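You operate a simulated robot arm through the tools that you are given. There is no shell and no other tool. Be economical: measure what you need, move in short steps, check, and stop when the job is done.

Carry out the task below with a simulated robot arm. There is one attempt and no reset: what you move stays moved.

Task
Take the orange foam curler and leave it on the roller dish.

Only the result counts: the job must be done as asked and must still hold three seconds after the hand-in. Knocking over, shifting, dropping, spilling or breaking anything else fails it.

Robot
A 7-joint arm with a two-finger parallel gripper, fixed in place. Base frame: the origin is at the foot of the arm, x ahead of it, y to its left, z up; the work surface is at about z = 0.766. Readings come in m, rad, newtons and seconds.
With the tool pointing down near the work surface it reaches from about 0.22 to 0.68 m from the base axis. Its first joint turns from -1.152 to 1.152 rad. Payload 2.4 kg.
Tool frame: the origin (TCP) lies between the finger pads and is the grasp point; the fingertips stand 0.03 m ahead of it; z points along the fingers, y is the line along which they close. Largest opening 0.094 m; finger width 0.028, thickness 0.01; the body of the gripper, 0.05 by 0.096 m, starts 0.055 m behind the TCP.
Orientation is told as [roll, pitch, yaw] about the base's x, y, z axes, in that order, counted from this pose: with the fingers straight down and closing along the base's y, the tool's x points along the base's -x, its y along +y and its z along -z.

Tools
- The arm moves only by the tool arm_command. Its argument "moves" is one flat list of numbers, 5 for each row, row after row: the shift along the base's x, y, z in units of 200 mm (1.0 is 200 mm), then the turn about the base's z in units of 45 degrees (1.0 is 45 degrees), then the opening, from 0 (shut) to 1 (fully open). In form: [tx, ty, tz, yaw, hand, tx, ty, tz, yaw, hand, ...]. A call has 1 to 12 rows; each row is the pose to reach, as a shift and turn from the pose commanded when the call began. A call with a number of a shift or a turn outside -1 to 1 is refused whole. Rows are played at 5 a second. More than 0.05 m and 0.15 rad between two rows, or a gripper value outside its range, and nothing of the call is played. A pose out of reach is approached as far as the arm can. The call stops where the force on the tool passes 40 N (or 10 N more than at its start, if that is more) or the arm is blocked; 0.2 s more then pass. Each finger travels about 0.153 m/s and halts on what it meets, pressing with about 24 N; the grip force reading is that of the motor and also rises with nothing between the fingers. The clock runs only during rows and for 0.2 s after the last one: add rows that repeat a pose to give the fingers time. The reply holds the time, the measured pose of the TCP, the force on the tool along the base axes, the opening and the grip force, in the units named above and with some noise.
- Cameras (640 x 400 px; columns grow to the right, rows downward): "scene" is fixed at [0.0401, 0.4798, 1.4244]; the picture's right is [-0.63, -0.77, 0.00], its down [-0.55, 0.45, -0.71] and it looks along [0.55, -0.45, -0.71] (base axes); focal length 316 px, centre (320, 200). "wrist" rides on the gripper at [0.076, 0.014, -0.102] in the tool frame; the picture's right is [-0.18, 0.98, 0.00], its down [-0.75, -0.14, -0.64] and it looks along [-0.63, -0.12, 0.77] (tool axes); focal length 243 px, centre (320, 200). There is no depth. A picture from a camera that has moved, and an enlarged one, comes with that camera's place and axes in the base frame and with its lens. The place of the scene camera against the robot may be out by one fixed shift of up to 0.012 m in any direction.
- capture(camera): a new picture of that camera. It takes no simulated time.
- close_up(camera, box): a new picture of the part [left, top, right, bottom] of that camera's present view, enlarged. It takes no simulated time.
- finish_job(): hands the job in; it is judged then, once.

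Go step by step. Nothing tells you positions but the pictures and the camera data: compare them with the known pose of the tool, close in by small moves and look again before you grip or let go. The budget is 90 turns and 46 pictures, counting those below and the enlarged ones. Unless the task says otherwise, let go and move clear before handing in, and close with one line.

The tools are called after ">>>" as a command line: name --argument value ..., lists and objects as JSON in quotes. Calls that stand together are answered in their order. arm_command: Moves the arm, as the interface text tells. Its arguments: {"type":"object","properties":{"moves":{"type":"array","items":{"type":"number"}}},"required":["moves"]} The other tools are called the same way: capture (camera) takes a picture; close_up (camera, box) takes an enlarged picture of a part of a camera's view; finish_job () hands the job in.

At the start:

```text
t: 0.0
ee_pos: [0.4295, -0.0043, 1.0856]
ee_rot: [0.0, 0.001, 0.0]
wrist_force: [0.0, 0.3, 0.0]
finger_gap: 0.0938
grip_force: 0.1
```

scene: 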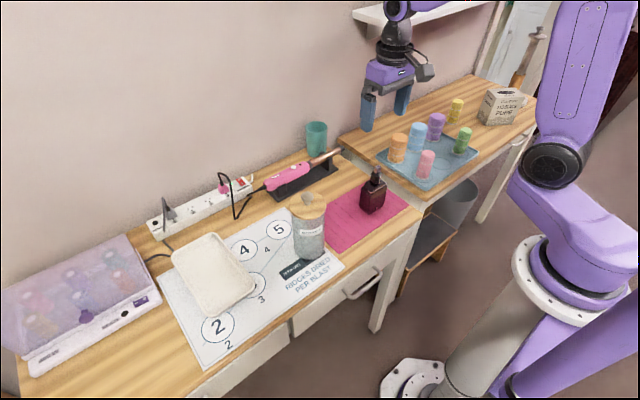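
wrist: 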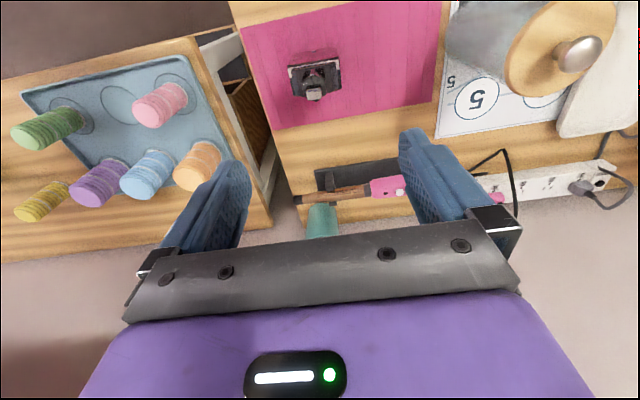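

I see an orange foam curler standing at the edge of a blue tray with other curlers, and a cream tray on the paper mat. I'll look closer to tell which is the roller dish.

>>> close_up --camera "scene" --box '[360, 80, 520, 200]'

>>> close_up --camera "scene" --box '[140, 170, 360, 370]'

```text
3.33 times, centred on (440, 140) of scene
camera zoom: at [0.0401, 0.4798, 1.4244], right [-0.63, -0.77, 0.0], down [-0.55, 0.45, -0.71], along [0.55, -0.45, -0.71], focal length 1054 px, centre (-80, 400)
```

zoom: 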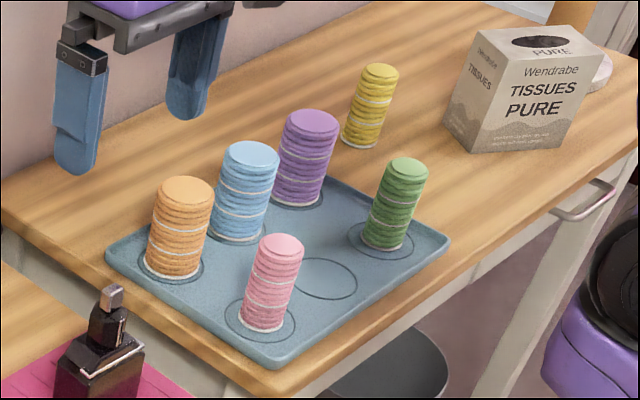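

```text
2.00 times, centred on (250, 270) of scene
camera zoom: at [0.0401, 0.4798, 1.4244], right [-0.63, -0.77, 0.0], down [-0.55, 0.45, -0.71], along [0.55, -0.45, -0.71], focal length 632 px, centre (460, 60)
```

zoom: 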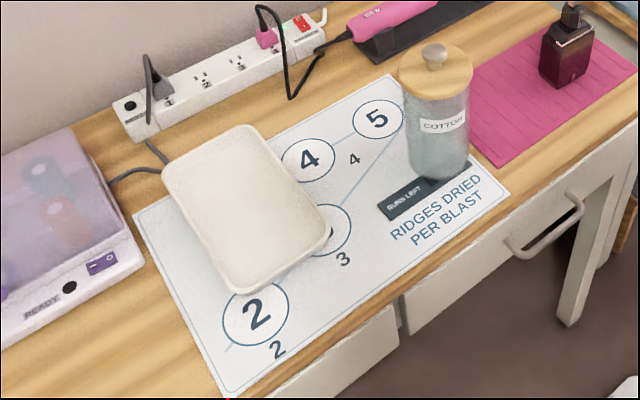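

The cream tray on the mat is the roller dish, near (0.52, 0.415). The orange curler stands at about (0.53, -0.246), about 0.058 wide and 0.09 tall. I'll move to near above it and look with the wrist camera.

>>> arm_command --moves '[0.08, -0.2, 0, 0, 1, 0.16, -0.4, 0, 0, 1, 0.24, -0.6, 0, 0, 1, 0.32, -0.8, 0, 0, 1, 0.4, -1, 0, 0, 1, 0.4, -1, 0, 0, 1]'

>>> capture --camera "wrist"

>>> capture --camera "scene"

```text
t: 1.4
ee_pos: [0.5093, -0.2048, 1.087]
ee_rot: [0.001, -0.002, -0.001]
wrist_force: [0.1, 0.2, 1.3]
finger_gap: 0.094
grip_force: 0.0
```

```text
41 pictures are left
camera wrist: at [0.4329, -0.1894, 1.188], right [0.18, 0.98, 0.0], down [0.75, -0.14, 0.64], along [0.63, -0.12, -0.77], focal length 243 px, centre (320, 200)
```

wrist: 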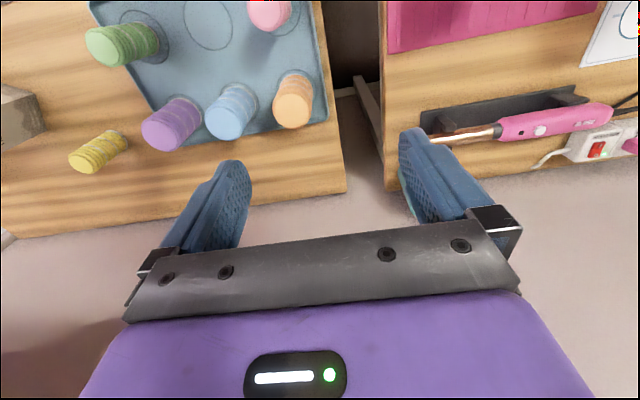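

```text
40 pictures are left
```

scene: 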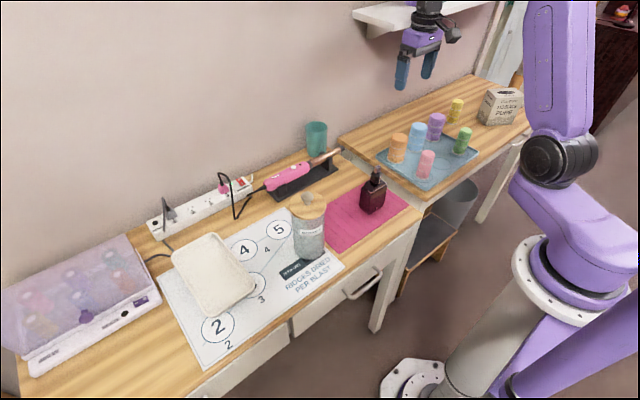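

The wrist view puts the curler at about (0.538, -0.249). I'll come lower over it and recheck.

>>> arm_command --moves '[0.07, -0.11, -0.15, 0, 1, 0.14, -0.22, -0.3, 0, 1, 0.14, -0.22, -0.5, 0, 1, 0.14, -0.22, -0.625, 0, 1, 0.14, -0.22, -0.625, 0, 1]'

>>> capture --camera "wrist"

>>> close_up --camera "scene" --box '[360, 70, 520, 190]'

```text
t: 2.6
ee_pos: [0.5378, -0.2497, 0.96]
ee_rot: [0.001, 0.0, 0.0]
wrist_force: [-0.8, -0.8, -0.1]
finger_gap: 0.0937
grip_force: 0.2
```

```text
39 pictures are left
camera wrist: at [0.4614, -0.2346, 1.0632], right [0.18, 0.98, 0.0], down [0.75, -0.14, 0.64], along [0.63, -0.12, -0.77], focal length 243 px, centre (320, 200)
```

wrist: 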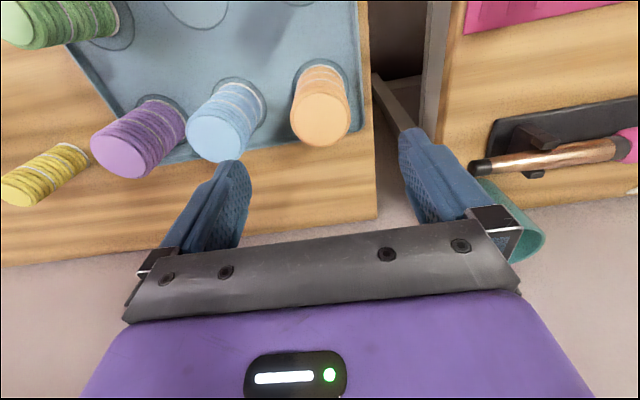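

```text
3.33 times, centred on (440, 130) of scene
camera zoom: at [0.0401, 0.4797, 1.4244], right [-0.63, -0.77, 0.0], down [-0.55, 0.45, -0.71], along [0.55, -0.45, -0.71], focal length 1054 px, centre (-80, 433)
```

zoom: 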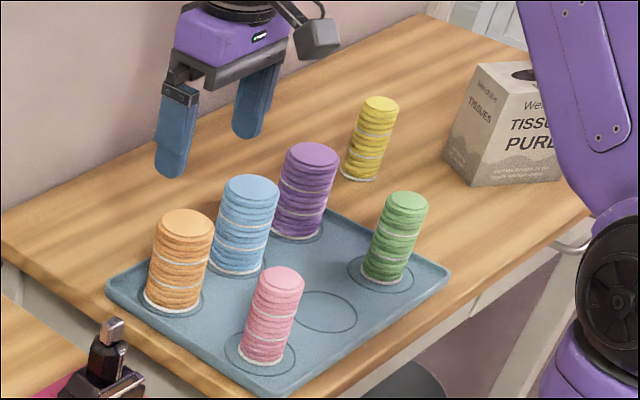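

The curler's centre comes out at about (0.543, -0.249), with its top near z 0.86. I'll shift x slightly, drop to just above it, and check the finger clearance.

>>> arm_command --moves '[0.025, 0, -0.1, 0, 1, 0.025, 0, -0.25, 0, 1, 0.025, 0, -0.25, 0, 1]'

>>> capture --camera "wrist"

>>> close_up --camera "scene" --box '[360, 70, 520, 190]'

```text
t: 3.4
ee_pos: [0.5435, -0.2474, 0.9124]
ee_rot: [0.002, -0.001, 0.001]
wrist_force: [0.0, -0.6, -1.2]
finger_gap: 0.0938
grip_force: 0.0
```

```text
37 pictures are left
camera wrist: at [0.467, -0.2332, 1.0134], right [0.18, 0.98, 0.0], down [0.75, -0.14, 0.64], along [0.63, -0.12, -0.77], focal length 243 px, centre (320, 200)
```

wrist: 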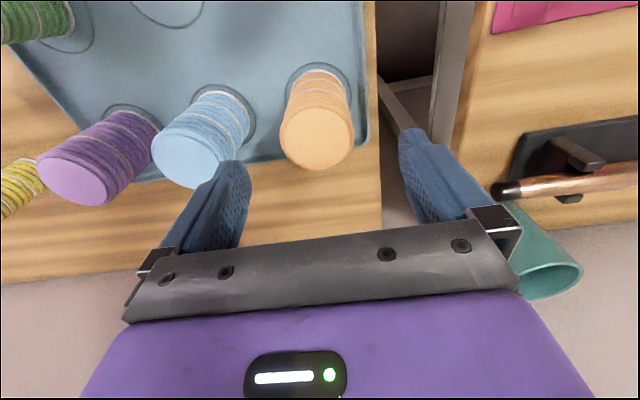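

```text
3.33 times, centred on (440, 130) of scene
camera zoom: at [0.0401, 0.4798, 1.4244], right [-0.63, -0.77, 0.0], down [-0.55, 0.45, -0.71], along [0.55, -0.45, -0.71], focal length 1054 px, centre (-80, 433)
```

zoom: 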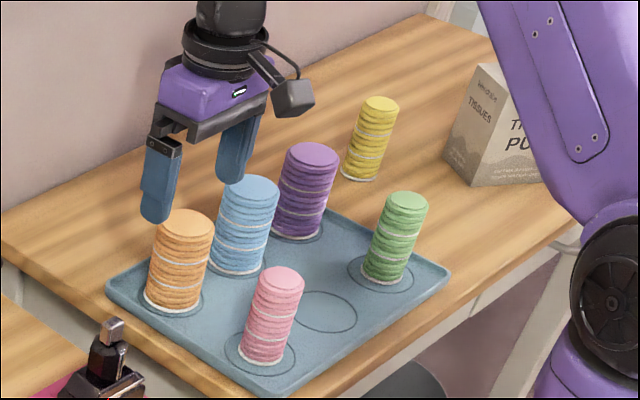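

The fingers straddle the curler, and the blue one is about 1 cm outside the fully open finger. I'll narrow the opening a little before going down, and check again before gripping.

>>> arm_command --moves '[0, -0.01, 0, 0, 0.84, 0, -0.01, -0.1, 0, 0.84, 0, -0.01, -0.2, 0, 0.84, 0, -0.01, -0.3, 0, 0.84, 0, -0.01, -0.41, 0, 0.84, 0, -0.01, -0.41, 0, 0.84]'

>>> capture --camera "wrist"

>>> close_up --camera "scene" --box '[360, 70, 520, 190]'

```text
t: 4.8
ee_pos: [0.5435, -0.2514, 0.8282]
ee_rot: [-0.001, -0.002, 0.0]
wrist_force: [0.1, 0.9, 0.0]
finger_gap: 0.0791
grip_force: 0.0
```

```text
35 pictures are left
camera wrist: at [0.467, -0.2371, 0.9298], right [0.18, 0.98, 0.0], down [0.75, -0.14, 0.64], along [0.63, -0.12, -0.77], focal length 243 px, centre (320, 200)
```

wrist: 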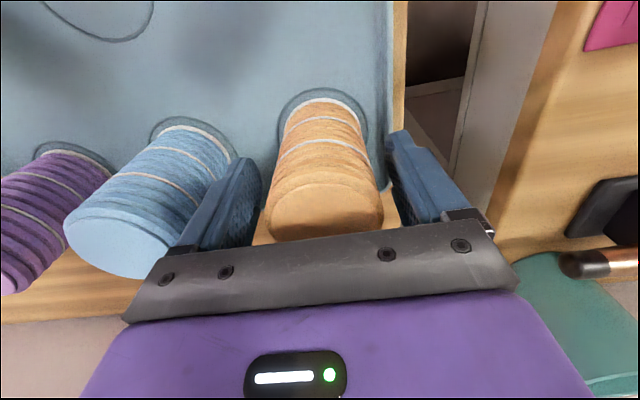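

```text
3.33 times, centred on (440, 130) of scene
camera zoom: at [0.0401, 0.4798, 1.4244], right [-0.63, -0.77, 0.0], down [-0.55, 0.45, -0.71], along [0.55, -0.45, -0.71], focal length 1054 px, centre (-80, 433)
```

zoom: 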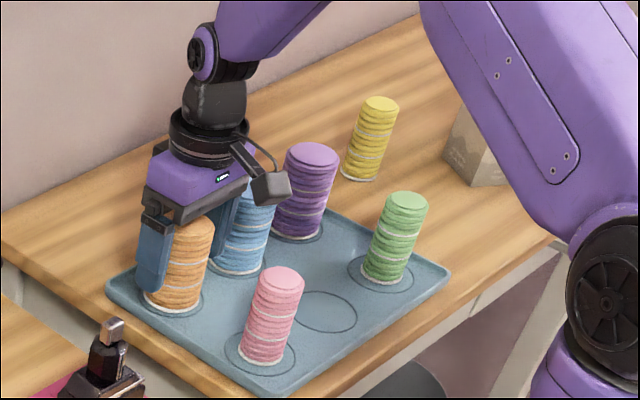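

Curler is well between the fingers, so I'll close and hold, then raise a little.

>>> arm_command --moves '[0, 0, 0, 0, 0.5, 0, 0, 0, 0, 0.3, 0, 0, 0, 0, 0.3, 0, 0, 0, 0, 0.3]'

```text
t: 5.8
ee_pos: [0.5435, -0.2524, 0.8286]
ee_rot: [0.0, 0.0, -0.001]
wrist_force: [1.3, 1.7, 1.9]
finger_gap: 0.0533
grip_force: 24.1
```

>>> arm_command --moves '[0, 0, 0.1, 0, 0.3, 0, 0, 0.2, 0, 0.3, 0, 0, 0.3, 0, 0.3, 0, 0, 0.3, 0, 0.3]'

>>> capture --camera "wrist"

>>> close_up --camera "scene" --box '[360, 50, 520, 170]'

```text
t: 6.8
ee_pos: [0.541, -0.2519, 0.8891]
ee_rot: [0.001, -0.001, 0.0]
wrist_force: [0.1, 0.3, -0.3]
finger_gap: 0.0535
grip_force: 23.7
```

```text
33 pictures are left
camera wrist: at [0.4655, -0.2376, 0.9909], right [0.18, 0.98, 0.0], down [0.75, -0.14, 0.64], along [0.63, -0.12, -0.77], focal length 243 px, centre (320, 200)
```

wrist: 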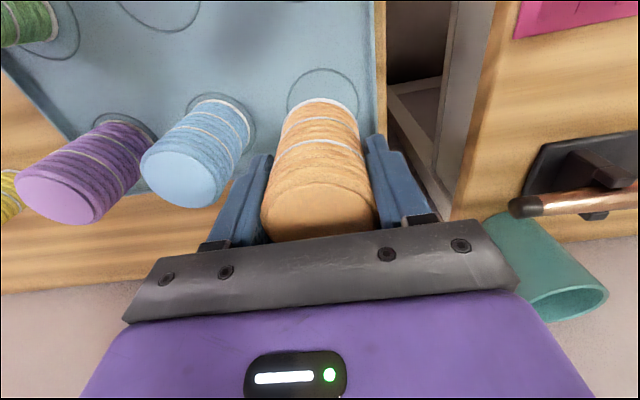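

```text
3.33 times, centred on (440, 110) of scene
camera zoom: at [0.0401, 0.4797, 1.4244], right [-0.63, -0.77, 0.0], down [-0.55, 0.45, -0.71], along [0.55, -0.45, -0.71], focal length 1054 px, centre (-80, 500)
```

zoom: 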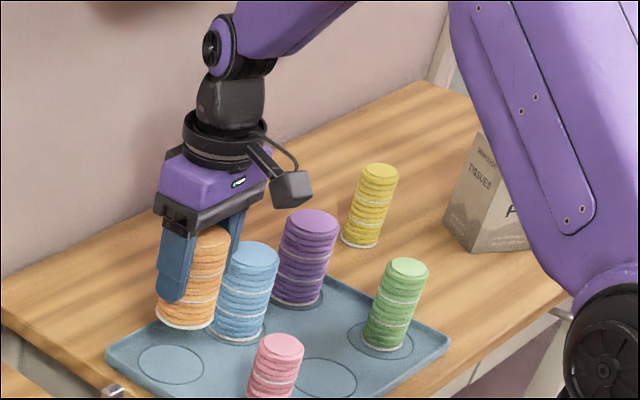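

The curler is held cleanly and its neighbours haven't moved. I'll raise it above the jar height and swing toward the dish.

>>> arm_command --moves '[0, 0, 0.2, 0, 0.3, 0, 0, 0.4, 0, 0.3, 0, 0, 0.6, 0, 0.3, 0, 0, 0.75, 0, 0.3, -0.04, 0.2, 0.9, 0, 0.3, -0.08, 0.4, 0.9, 0, 0.3, -0.12, 0.6, 0.9, 0, 0.3, -0.16, 0.8, 0.9, 0, 0.3, -0.2, 1, 0.9, 0, 0.3, -0.2, 1, 0.9, 0, 0.3]'

>>> arm_command --moves '[0, 0.2, 0, 0, 0.3, 0, 0.4, 0, 0, 0.3, 0, 0.6, 0, 0, 0.3, 0, 0.8, 0, 0, 0.3, 0, 1, 0, 0, 0.3, 0, 1, 0, 0, 0.3]'

>>> capture --camera "scene"

>>> capture --camera "wrist"

```text
refused: row 5 steps farther than a row can; nothing moved
```

```text
t: 8.2
ee_pos: [0.5428, -0.0495, 0.8882]
ee_rot: [0.001, -0.001, 0.0]
wrist_force: [-0.4, -0.7, -0.5]
finger_gap: 0.0535
grip_force: 23.6
```

```text
31 pictures are left
```

scene: 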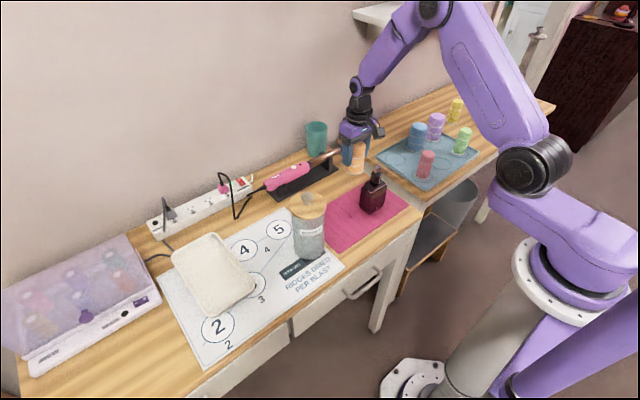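

```text
30 pictures are left
camera wrist: at [0.467, -0.0348, 0.9907], right [0.18, 0.98, 0.0], down [0.75, -0.14, 0.64], along [0.63, -0.12, -0.77], focal length 243 px, centre (320, 200)
```

wrist: 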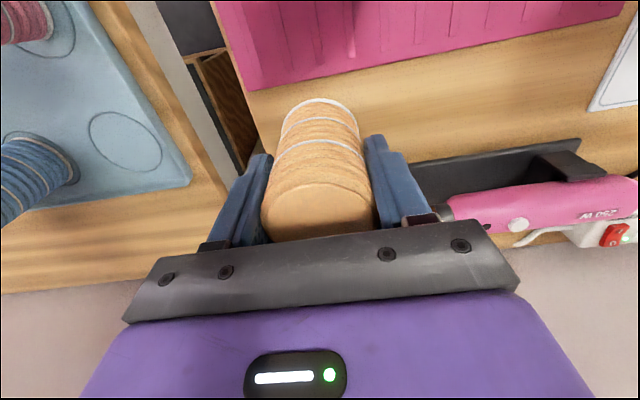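

The lift was refused for too large a step, so the sideways move I had chained to it ran at the lower height. I should have waited for that reply. Nothing seems touched: the forces are near zero and the bottle, iron and curlers haven't moved. Next I'll raise straight up.

>>> arm_command --moves '[0, 0, 0.2, 0, 0.3, 0, 0, 0.4, 0, 0.3, 0, 0, 0.6, 0, 0.3, 0, 0, 0.8, 0, 0.3, 0, 0, 0.9, 0, 0.3, 0, 0, 0.9, 0, 0.3]'

```text
t: 9.6
ee_pos: [0.5437, -0.0495, 1.0702]
ee_rot: [0.0, 0.002, 0.0]
wrist_force: [-0.9, 0.3, 0.5]
finger_gap: 0.0535
grip_force: 24.3
```

It's raised to z = 1.07. Next I'll swing toward the dish.

>>> arm_command --moves '[-0.03, 0.2, 0, 0, 0.3, -0.06, 0.4, 0, 0, 0.3, -0.09, 0.6, 0, 0, 0.3, -0.12, 0.8, 0, 0, 0.3, -0.15, 1, 0, 0, 0.3, -0.15, 1, 0, 0, 0.3]'

```text
t: 11.0
ee_pos: [0.5116, 0.1491, 1.067]
ee_rot: [0.001, 0.0, -0.001]
wrist_force: [0.8, 1.2, -0.7]
finger_gap: 0.0538
grip_force: 23.7
```

>>> arm_command --moves '[-0.02, 0.2, 0, 0, 0.3, -0.04, 0.4, 0, 0, 0.3, -0.06, 0.6, 0, 0, 0.3, -0.08, 0.8, 0, 0, 0.3, -0.1, 1, 0, 0, 0.3, -0.1, 1, 0, 0, 0.3]'

>>> capture --camera "scene"

>>> capture --camera "wrist"

```text
t: 12.4
ee_pos: [0.4935, 0.3506, 1.0685]
ee_rot: [-0.001, 0.0, 0.001]
wrist_force: [0.0, -0.2, -1.9]
finger_gap: 0.0537
grip_force: 24.1
```

```text
29 pictures are left
```

scene: 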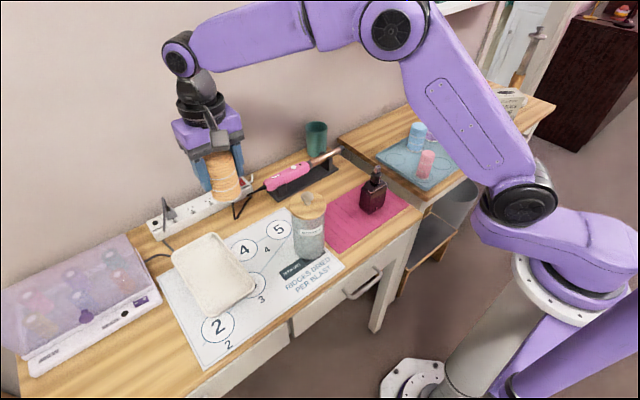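

```text
28 pictures are left
camera wrist: at [0.4175, 0.3653, 1.1701], right [0.18, 0.98, 0.0], down [0.75, -0.14, 0.64], along [0.63, -0.12, -0.77], focal length 243 px, centre (320, 200)
```

wrist: 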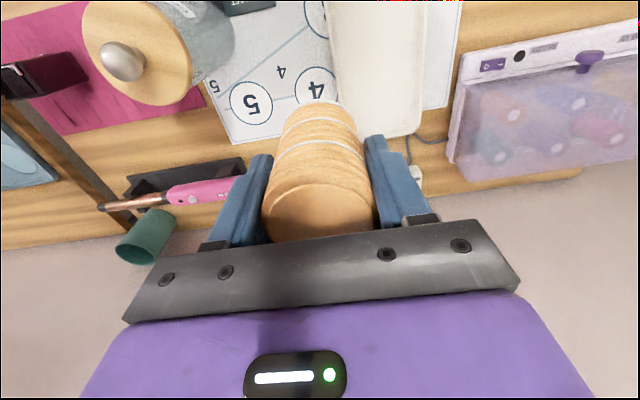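

From both views the dish spans about x 0.43 to 0.61 and y 0.365 to 0.495. I'll go above (0.495, 0.428), come part-way down, and look again.

>>> arm_command --moves '[0, 0.2, 0, 0, 0.3, 0, 0.39, 0, 0, 0.3, 0, 0.39, -0.15, 0, 0.3, 0, 0.39, -0.3, 0, 0.3, 0, 0.39, -0.45, 0, 0.3, 0, 0.39, -0.6, 0, 0.3, 0, 0.39, -0.69, 0, 0.3, 0, 0.39, -0.69, 0, 0.3]'

>>> close_up --camera "scene" --box '[140, 150, 300, 330]'

>>> capture --camera "wrist"

```text
t: 14.2
ee_pos: [0.4918, 0.428, 0.9311]
ee_rot: [0.001, -0.001, -0.001]
wrist_force: [-0.1, -0.7, -0.8]
finger_gap: 0.0535
grip_force: 23.7
```

```text
2.22 times, centred on (220, 240) of scene
camera zoom: at [0.0401, 0.4798, 1.4244], right [-0.63, -0.77, 0.0], down [-0.55, 0.45, -0.71], along [0.55, -0.45, -0.71], focal length 703 px, centre (542, 111)
```

zoom: 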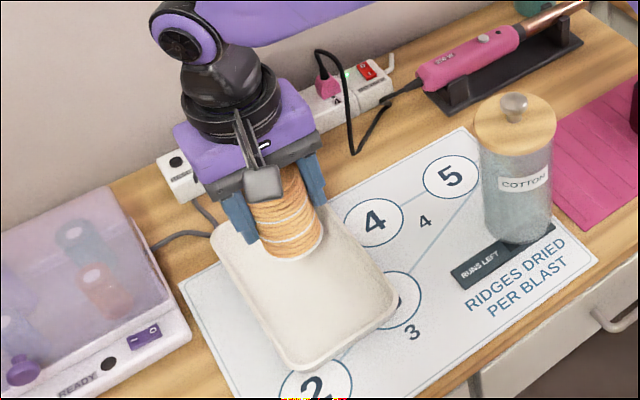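

```text
26 pictures are left
camera wrist: at [0.4155, 0.4425, 1.0334], right [0.18, 0.98, 0.0], down [0.75, -0.14, 0.64], along [0.63, -0.12, -0.77], focal length 243 px, centre (320, 200)
```

wrist: 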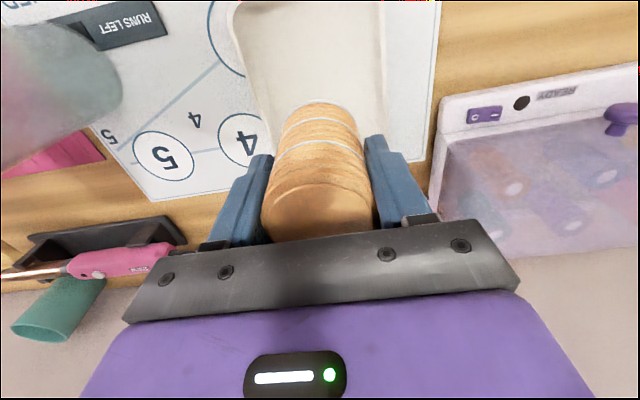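

The curler is centred across the dish (dish centre y is about 0.427). I'll lower to just above the expected contact height.

>>> arm_command --moves '[0, 0, -0.15, 0, 0.3, 0, 0, -0.28, 0, 0.3, 0, 0, -0.38, 0, 0.3, 0, 0, -0.43, 0, 0.3, 0, 0, -0.43, 0, 0.3]'

>>> close_up --camera "scene" --box '[160, 190, 280, 310]'

>>> capture --camera "wrist"

```text
t: 15.5
ee_pos: [0.495, 0.4293, 0.8495]
ee_rot: [0.002, -0.006, -0.001]
wrist_force: [-5.8, -3.8, 8.6]
finger_gap: 0.0536
grip_force: 24.6
stopped in row 5: the force on the tool passed its limit (the readings are from after the stop); the commanded pose is now the measured one
```

```text
3.33 times, centred on (220, 250) of scene
camera zoom: at [0.0399, 0.4796, 1.4245], right [-0.63, -0.77, 0.0], down [-0.55, 0.45, -0.71], along [0.55, -0.45, -0.71], focal length 1054 px, centre (653, 33)
```

zoom: 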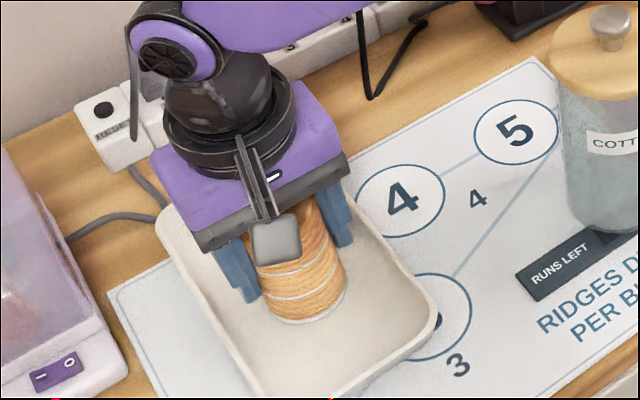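

```text
24 pictures are left
camera wrist: at [0.4178, 0.4428, 0.9517], right [0.18, 0.98, 0.0], down [0.75, -0.14, 0.65], along [0.64, -0.12, -0.76], focal length 243 px, centre (320, 200)
```

wrist: 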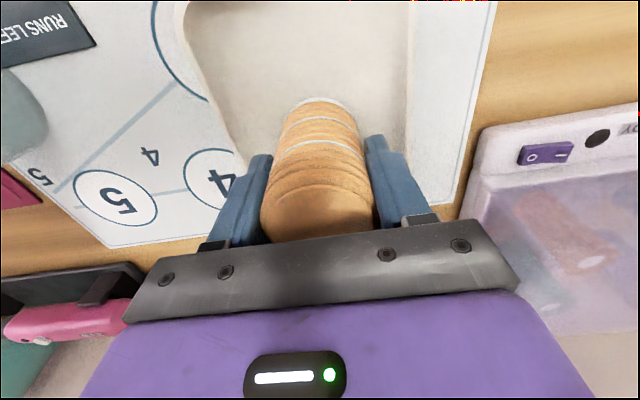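

The curler's base met the dish floor at TCP z of about 0.85, so this dish is a bit thicker than the blue tray. I'll ease up a hair to take off the pressure, then read the force before opening.

>>> arm_command --moves '[0, 0, 0.006, 0, 0.3, 0, 0, 0.006, 0, 0.3]'

```text
t: 16.1
ee_pos: [0.4939, 0.4278, 0.8502]
ee_rot: [0.004, -0.004, 0.0]
wrist_force: [-0.5, -0.4, -1.0]
finger_gap: 0.0536
grip_force: 23.9
```

The force is gone and the base sits within about a millimetre of the floor. Opening gently.

>>> arm_command --moves '[0, 0, 0, 0, 0.6, 0, 0, 0, 0, 0.7, 0, 0, 0, 0, 0.85, 0, 0, 0, 0, 0.85]'

>>> capture --camera "wrist"

```text
t: 17.1
ee_pos: [0.4944, 0.4284, 0.8508]
ee_rot: [0.001, -0.005, -0.001]
wrist_force: [0.4, 0.1, -0.5]
finger_gap: 0.08
grip_force: 0.0
```

```text
23 pictures are left
camera wrist: at [0.4175, 0.4426, 0.9523], right [0.18, 0.98, 0.01], down [0.75, -0.14, 0.65], along [0.64, -0.12, -0.76], focal length 243 px, centre (320, 200)
```

wrist: 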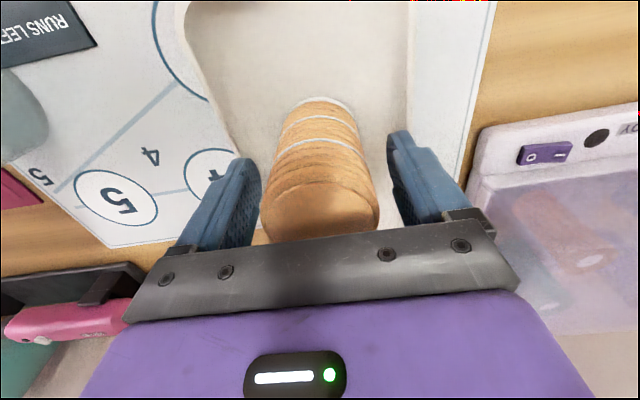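

The curler stands free with clearance on both sides, so I'll withdraw straight up.

>>> arm_command --moves '[0, 0, 0.1, 0, 0.85, 0, 0, 0.25, 0, 0.85, 0, 0, 0.45, 0, 0.85, 0, 0, 0.65, 0, 0.85, 0, 0, 0.85, 0, 0.85, 0, 0, 1, 0, 0.85, 0, 0, 1, 0, 0.85]'

>>> capture --camera "scene"

>>> close_up --camera "scene" --box '[140, 170, 300, 330]'

>>> capture --camera "wrist"

```text
t: 18.7
ee_pos: [0.4937, 0.4284, 1.0488]
ee_rot: [0.003, -0.006, 0.0]
wrist_force: [0.2, -0.1, 0.6]
finger_gap: 0.0802
grip_force: 0.1
```

```text
22 pictures are left
```

scene: 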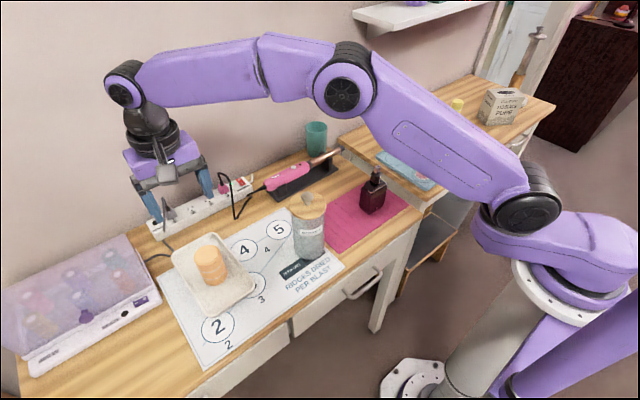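

```text
2.50 times, centred on (220, 250) of scene
camera zoom: at [0.0401, 0.4797, 1.4244], right [-0.63, -0.77, 0.0], down [-0.55, 0.45, -0.71], along [0.55, -0.45, -0.71], focal length 790 px, centre (570, 75)
```

zoom: 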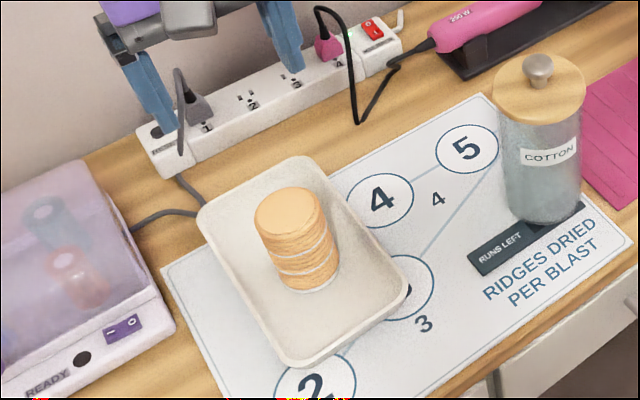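

```text
20 pictures are left
camera wrist: at [0.4178, 0.4433, 1.1507], right [0.18, 0.98, 0.01], down [0.75, -0.14, 0.65], along [0.64, -0.12, -0.76], focal length 243 px, centre (320, 200)
```

wrist: 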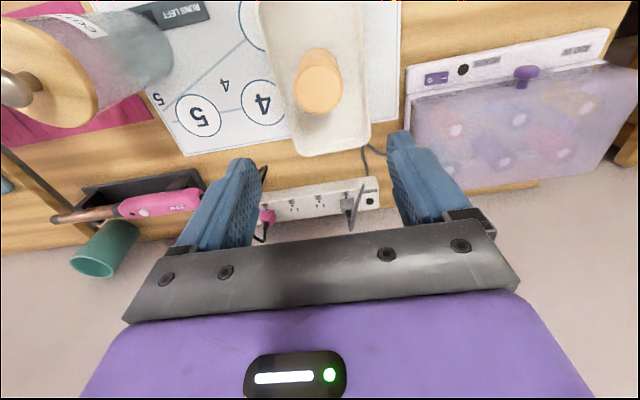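

The curler stands upright in the middle of the dish, the gripper is clear, and nothing else looks moved. Handing in.

>>> finish_job

```text
The job is handed in.
```

The orange foam curler is standing upright in the middle of the cream dish, which I took to be the roller dish; the gripper is clear and I saw nothing else moved.
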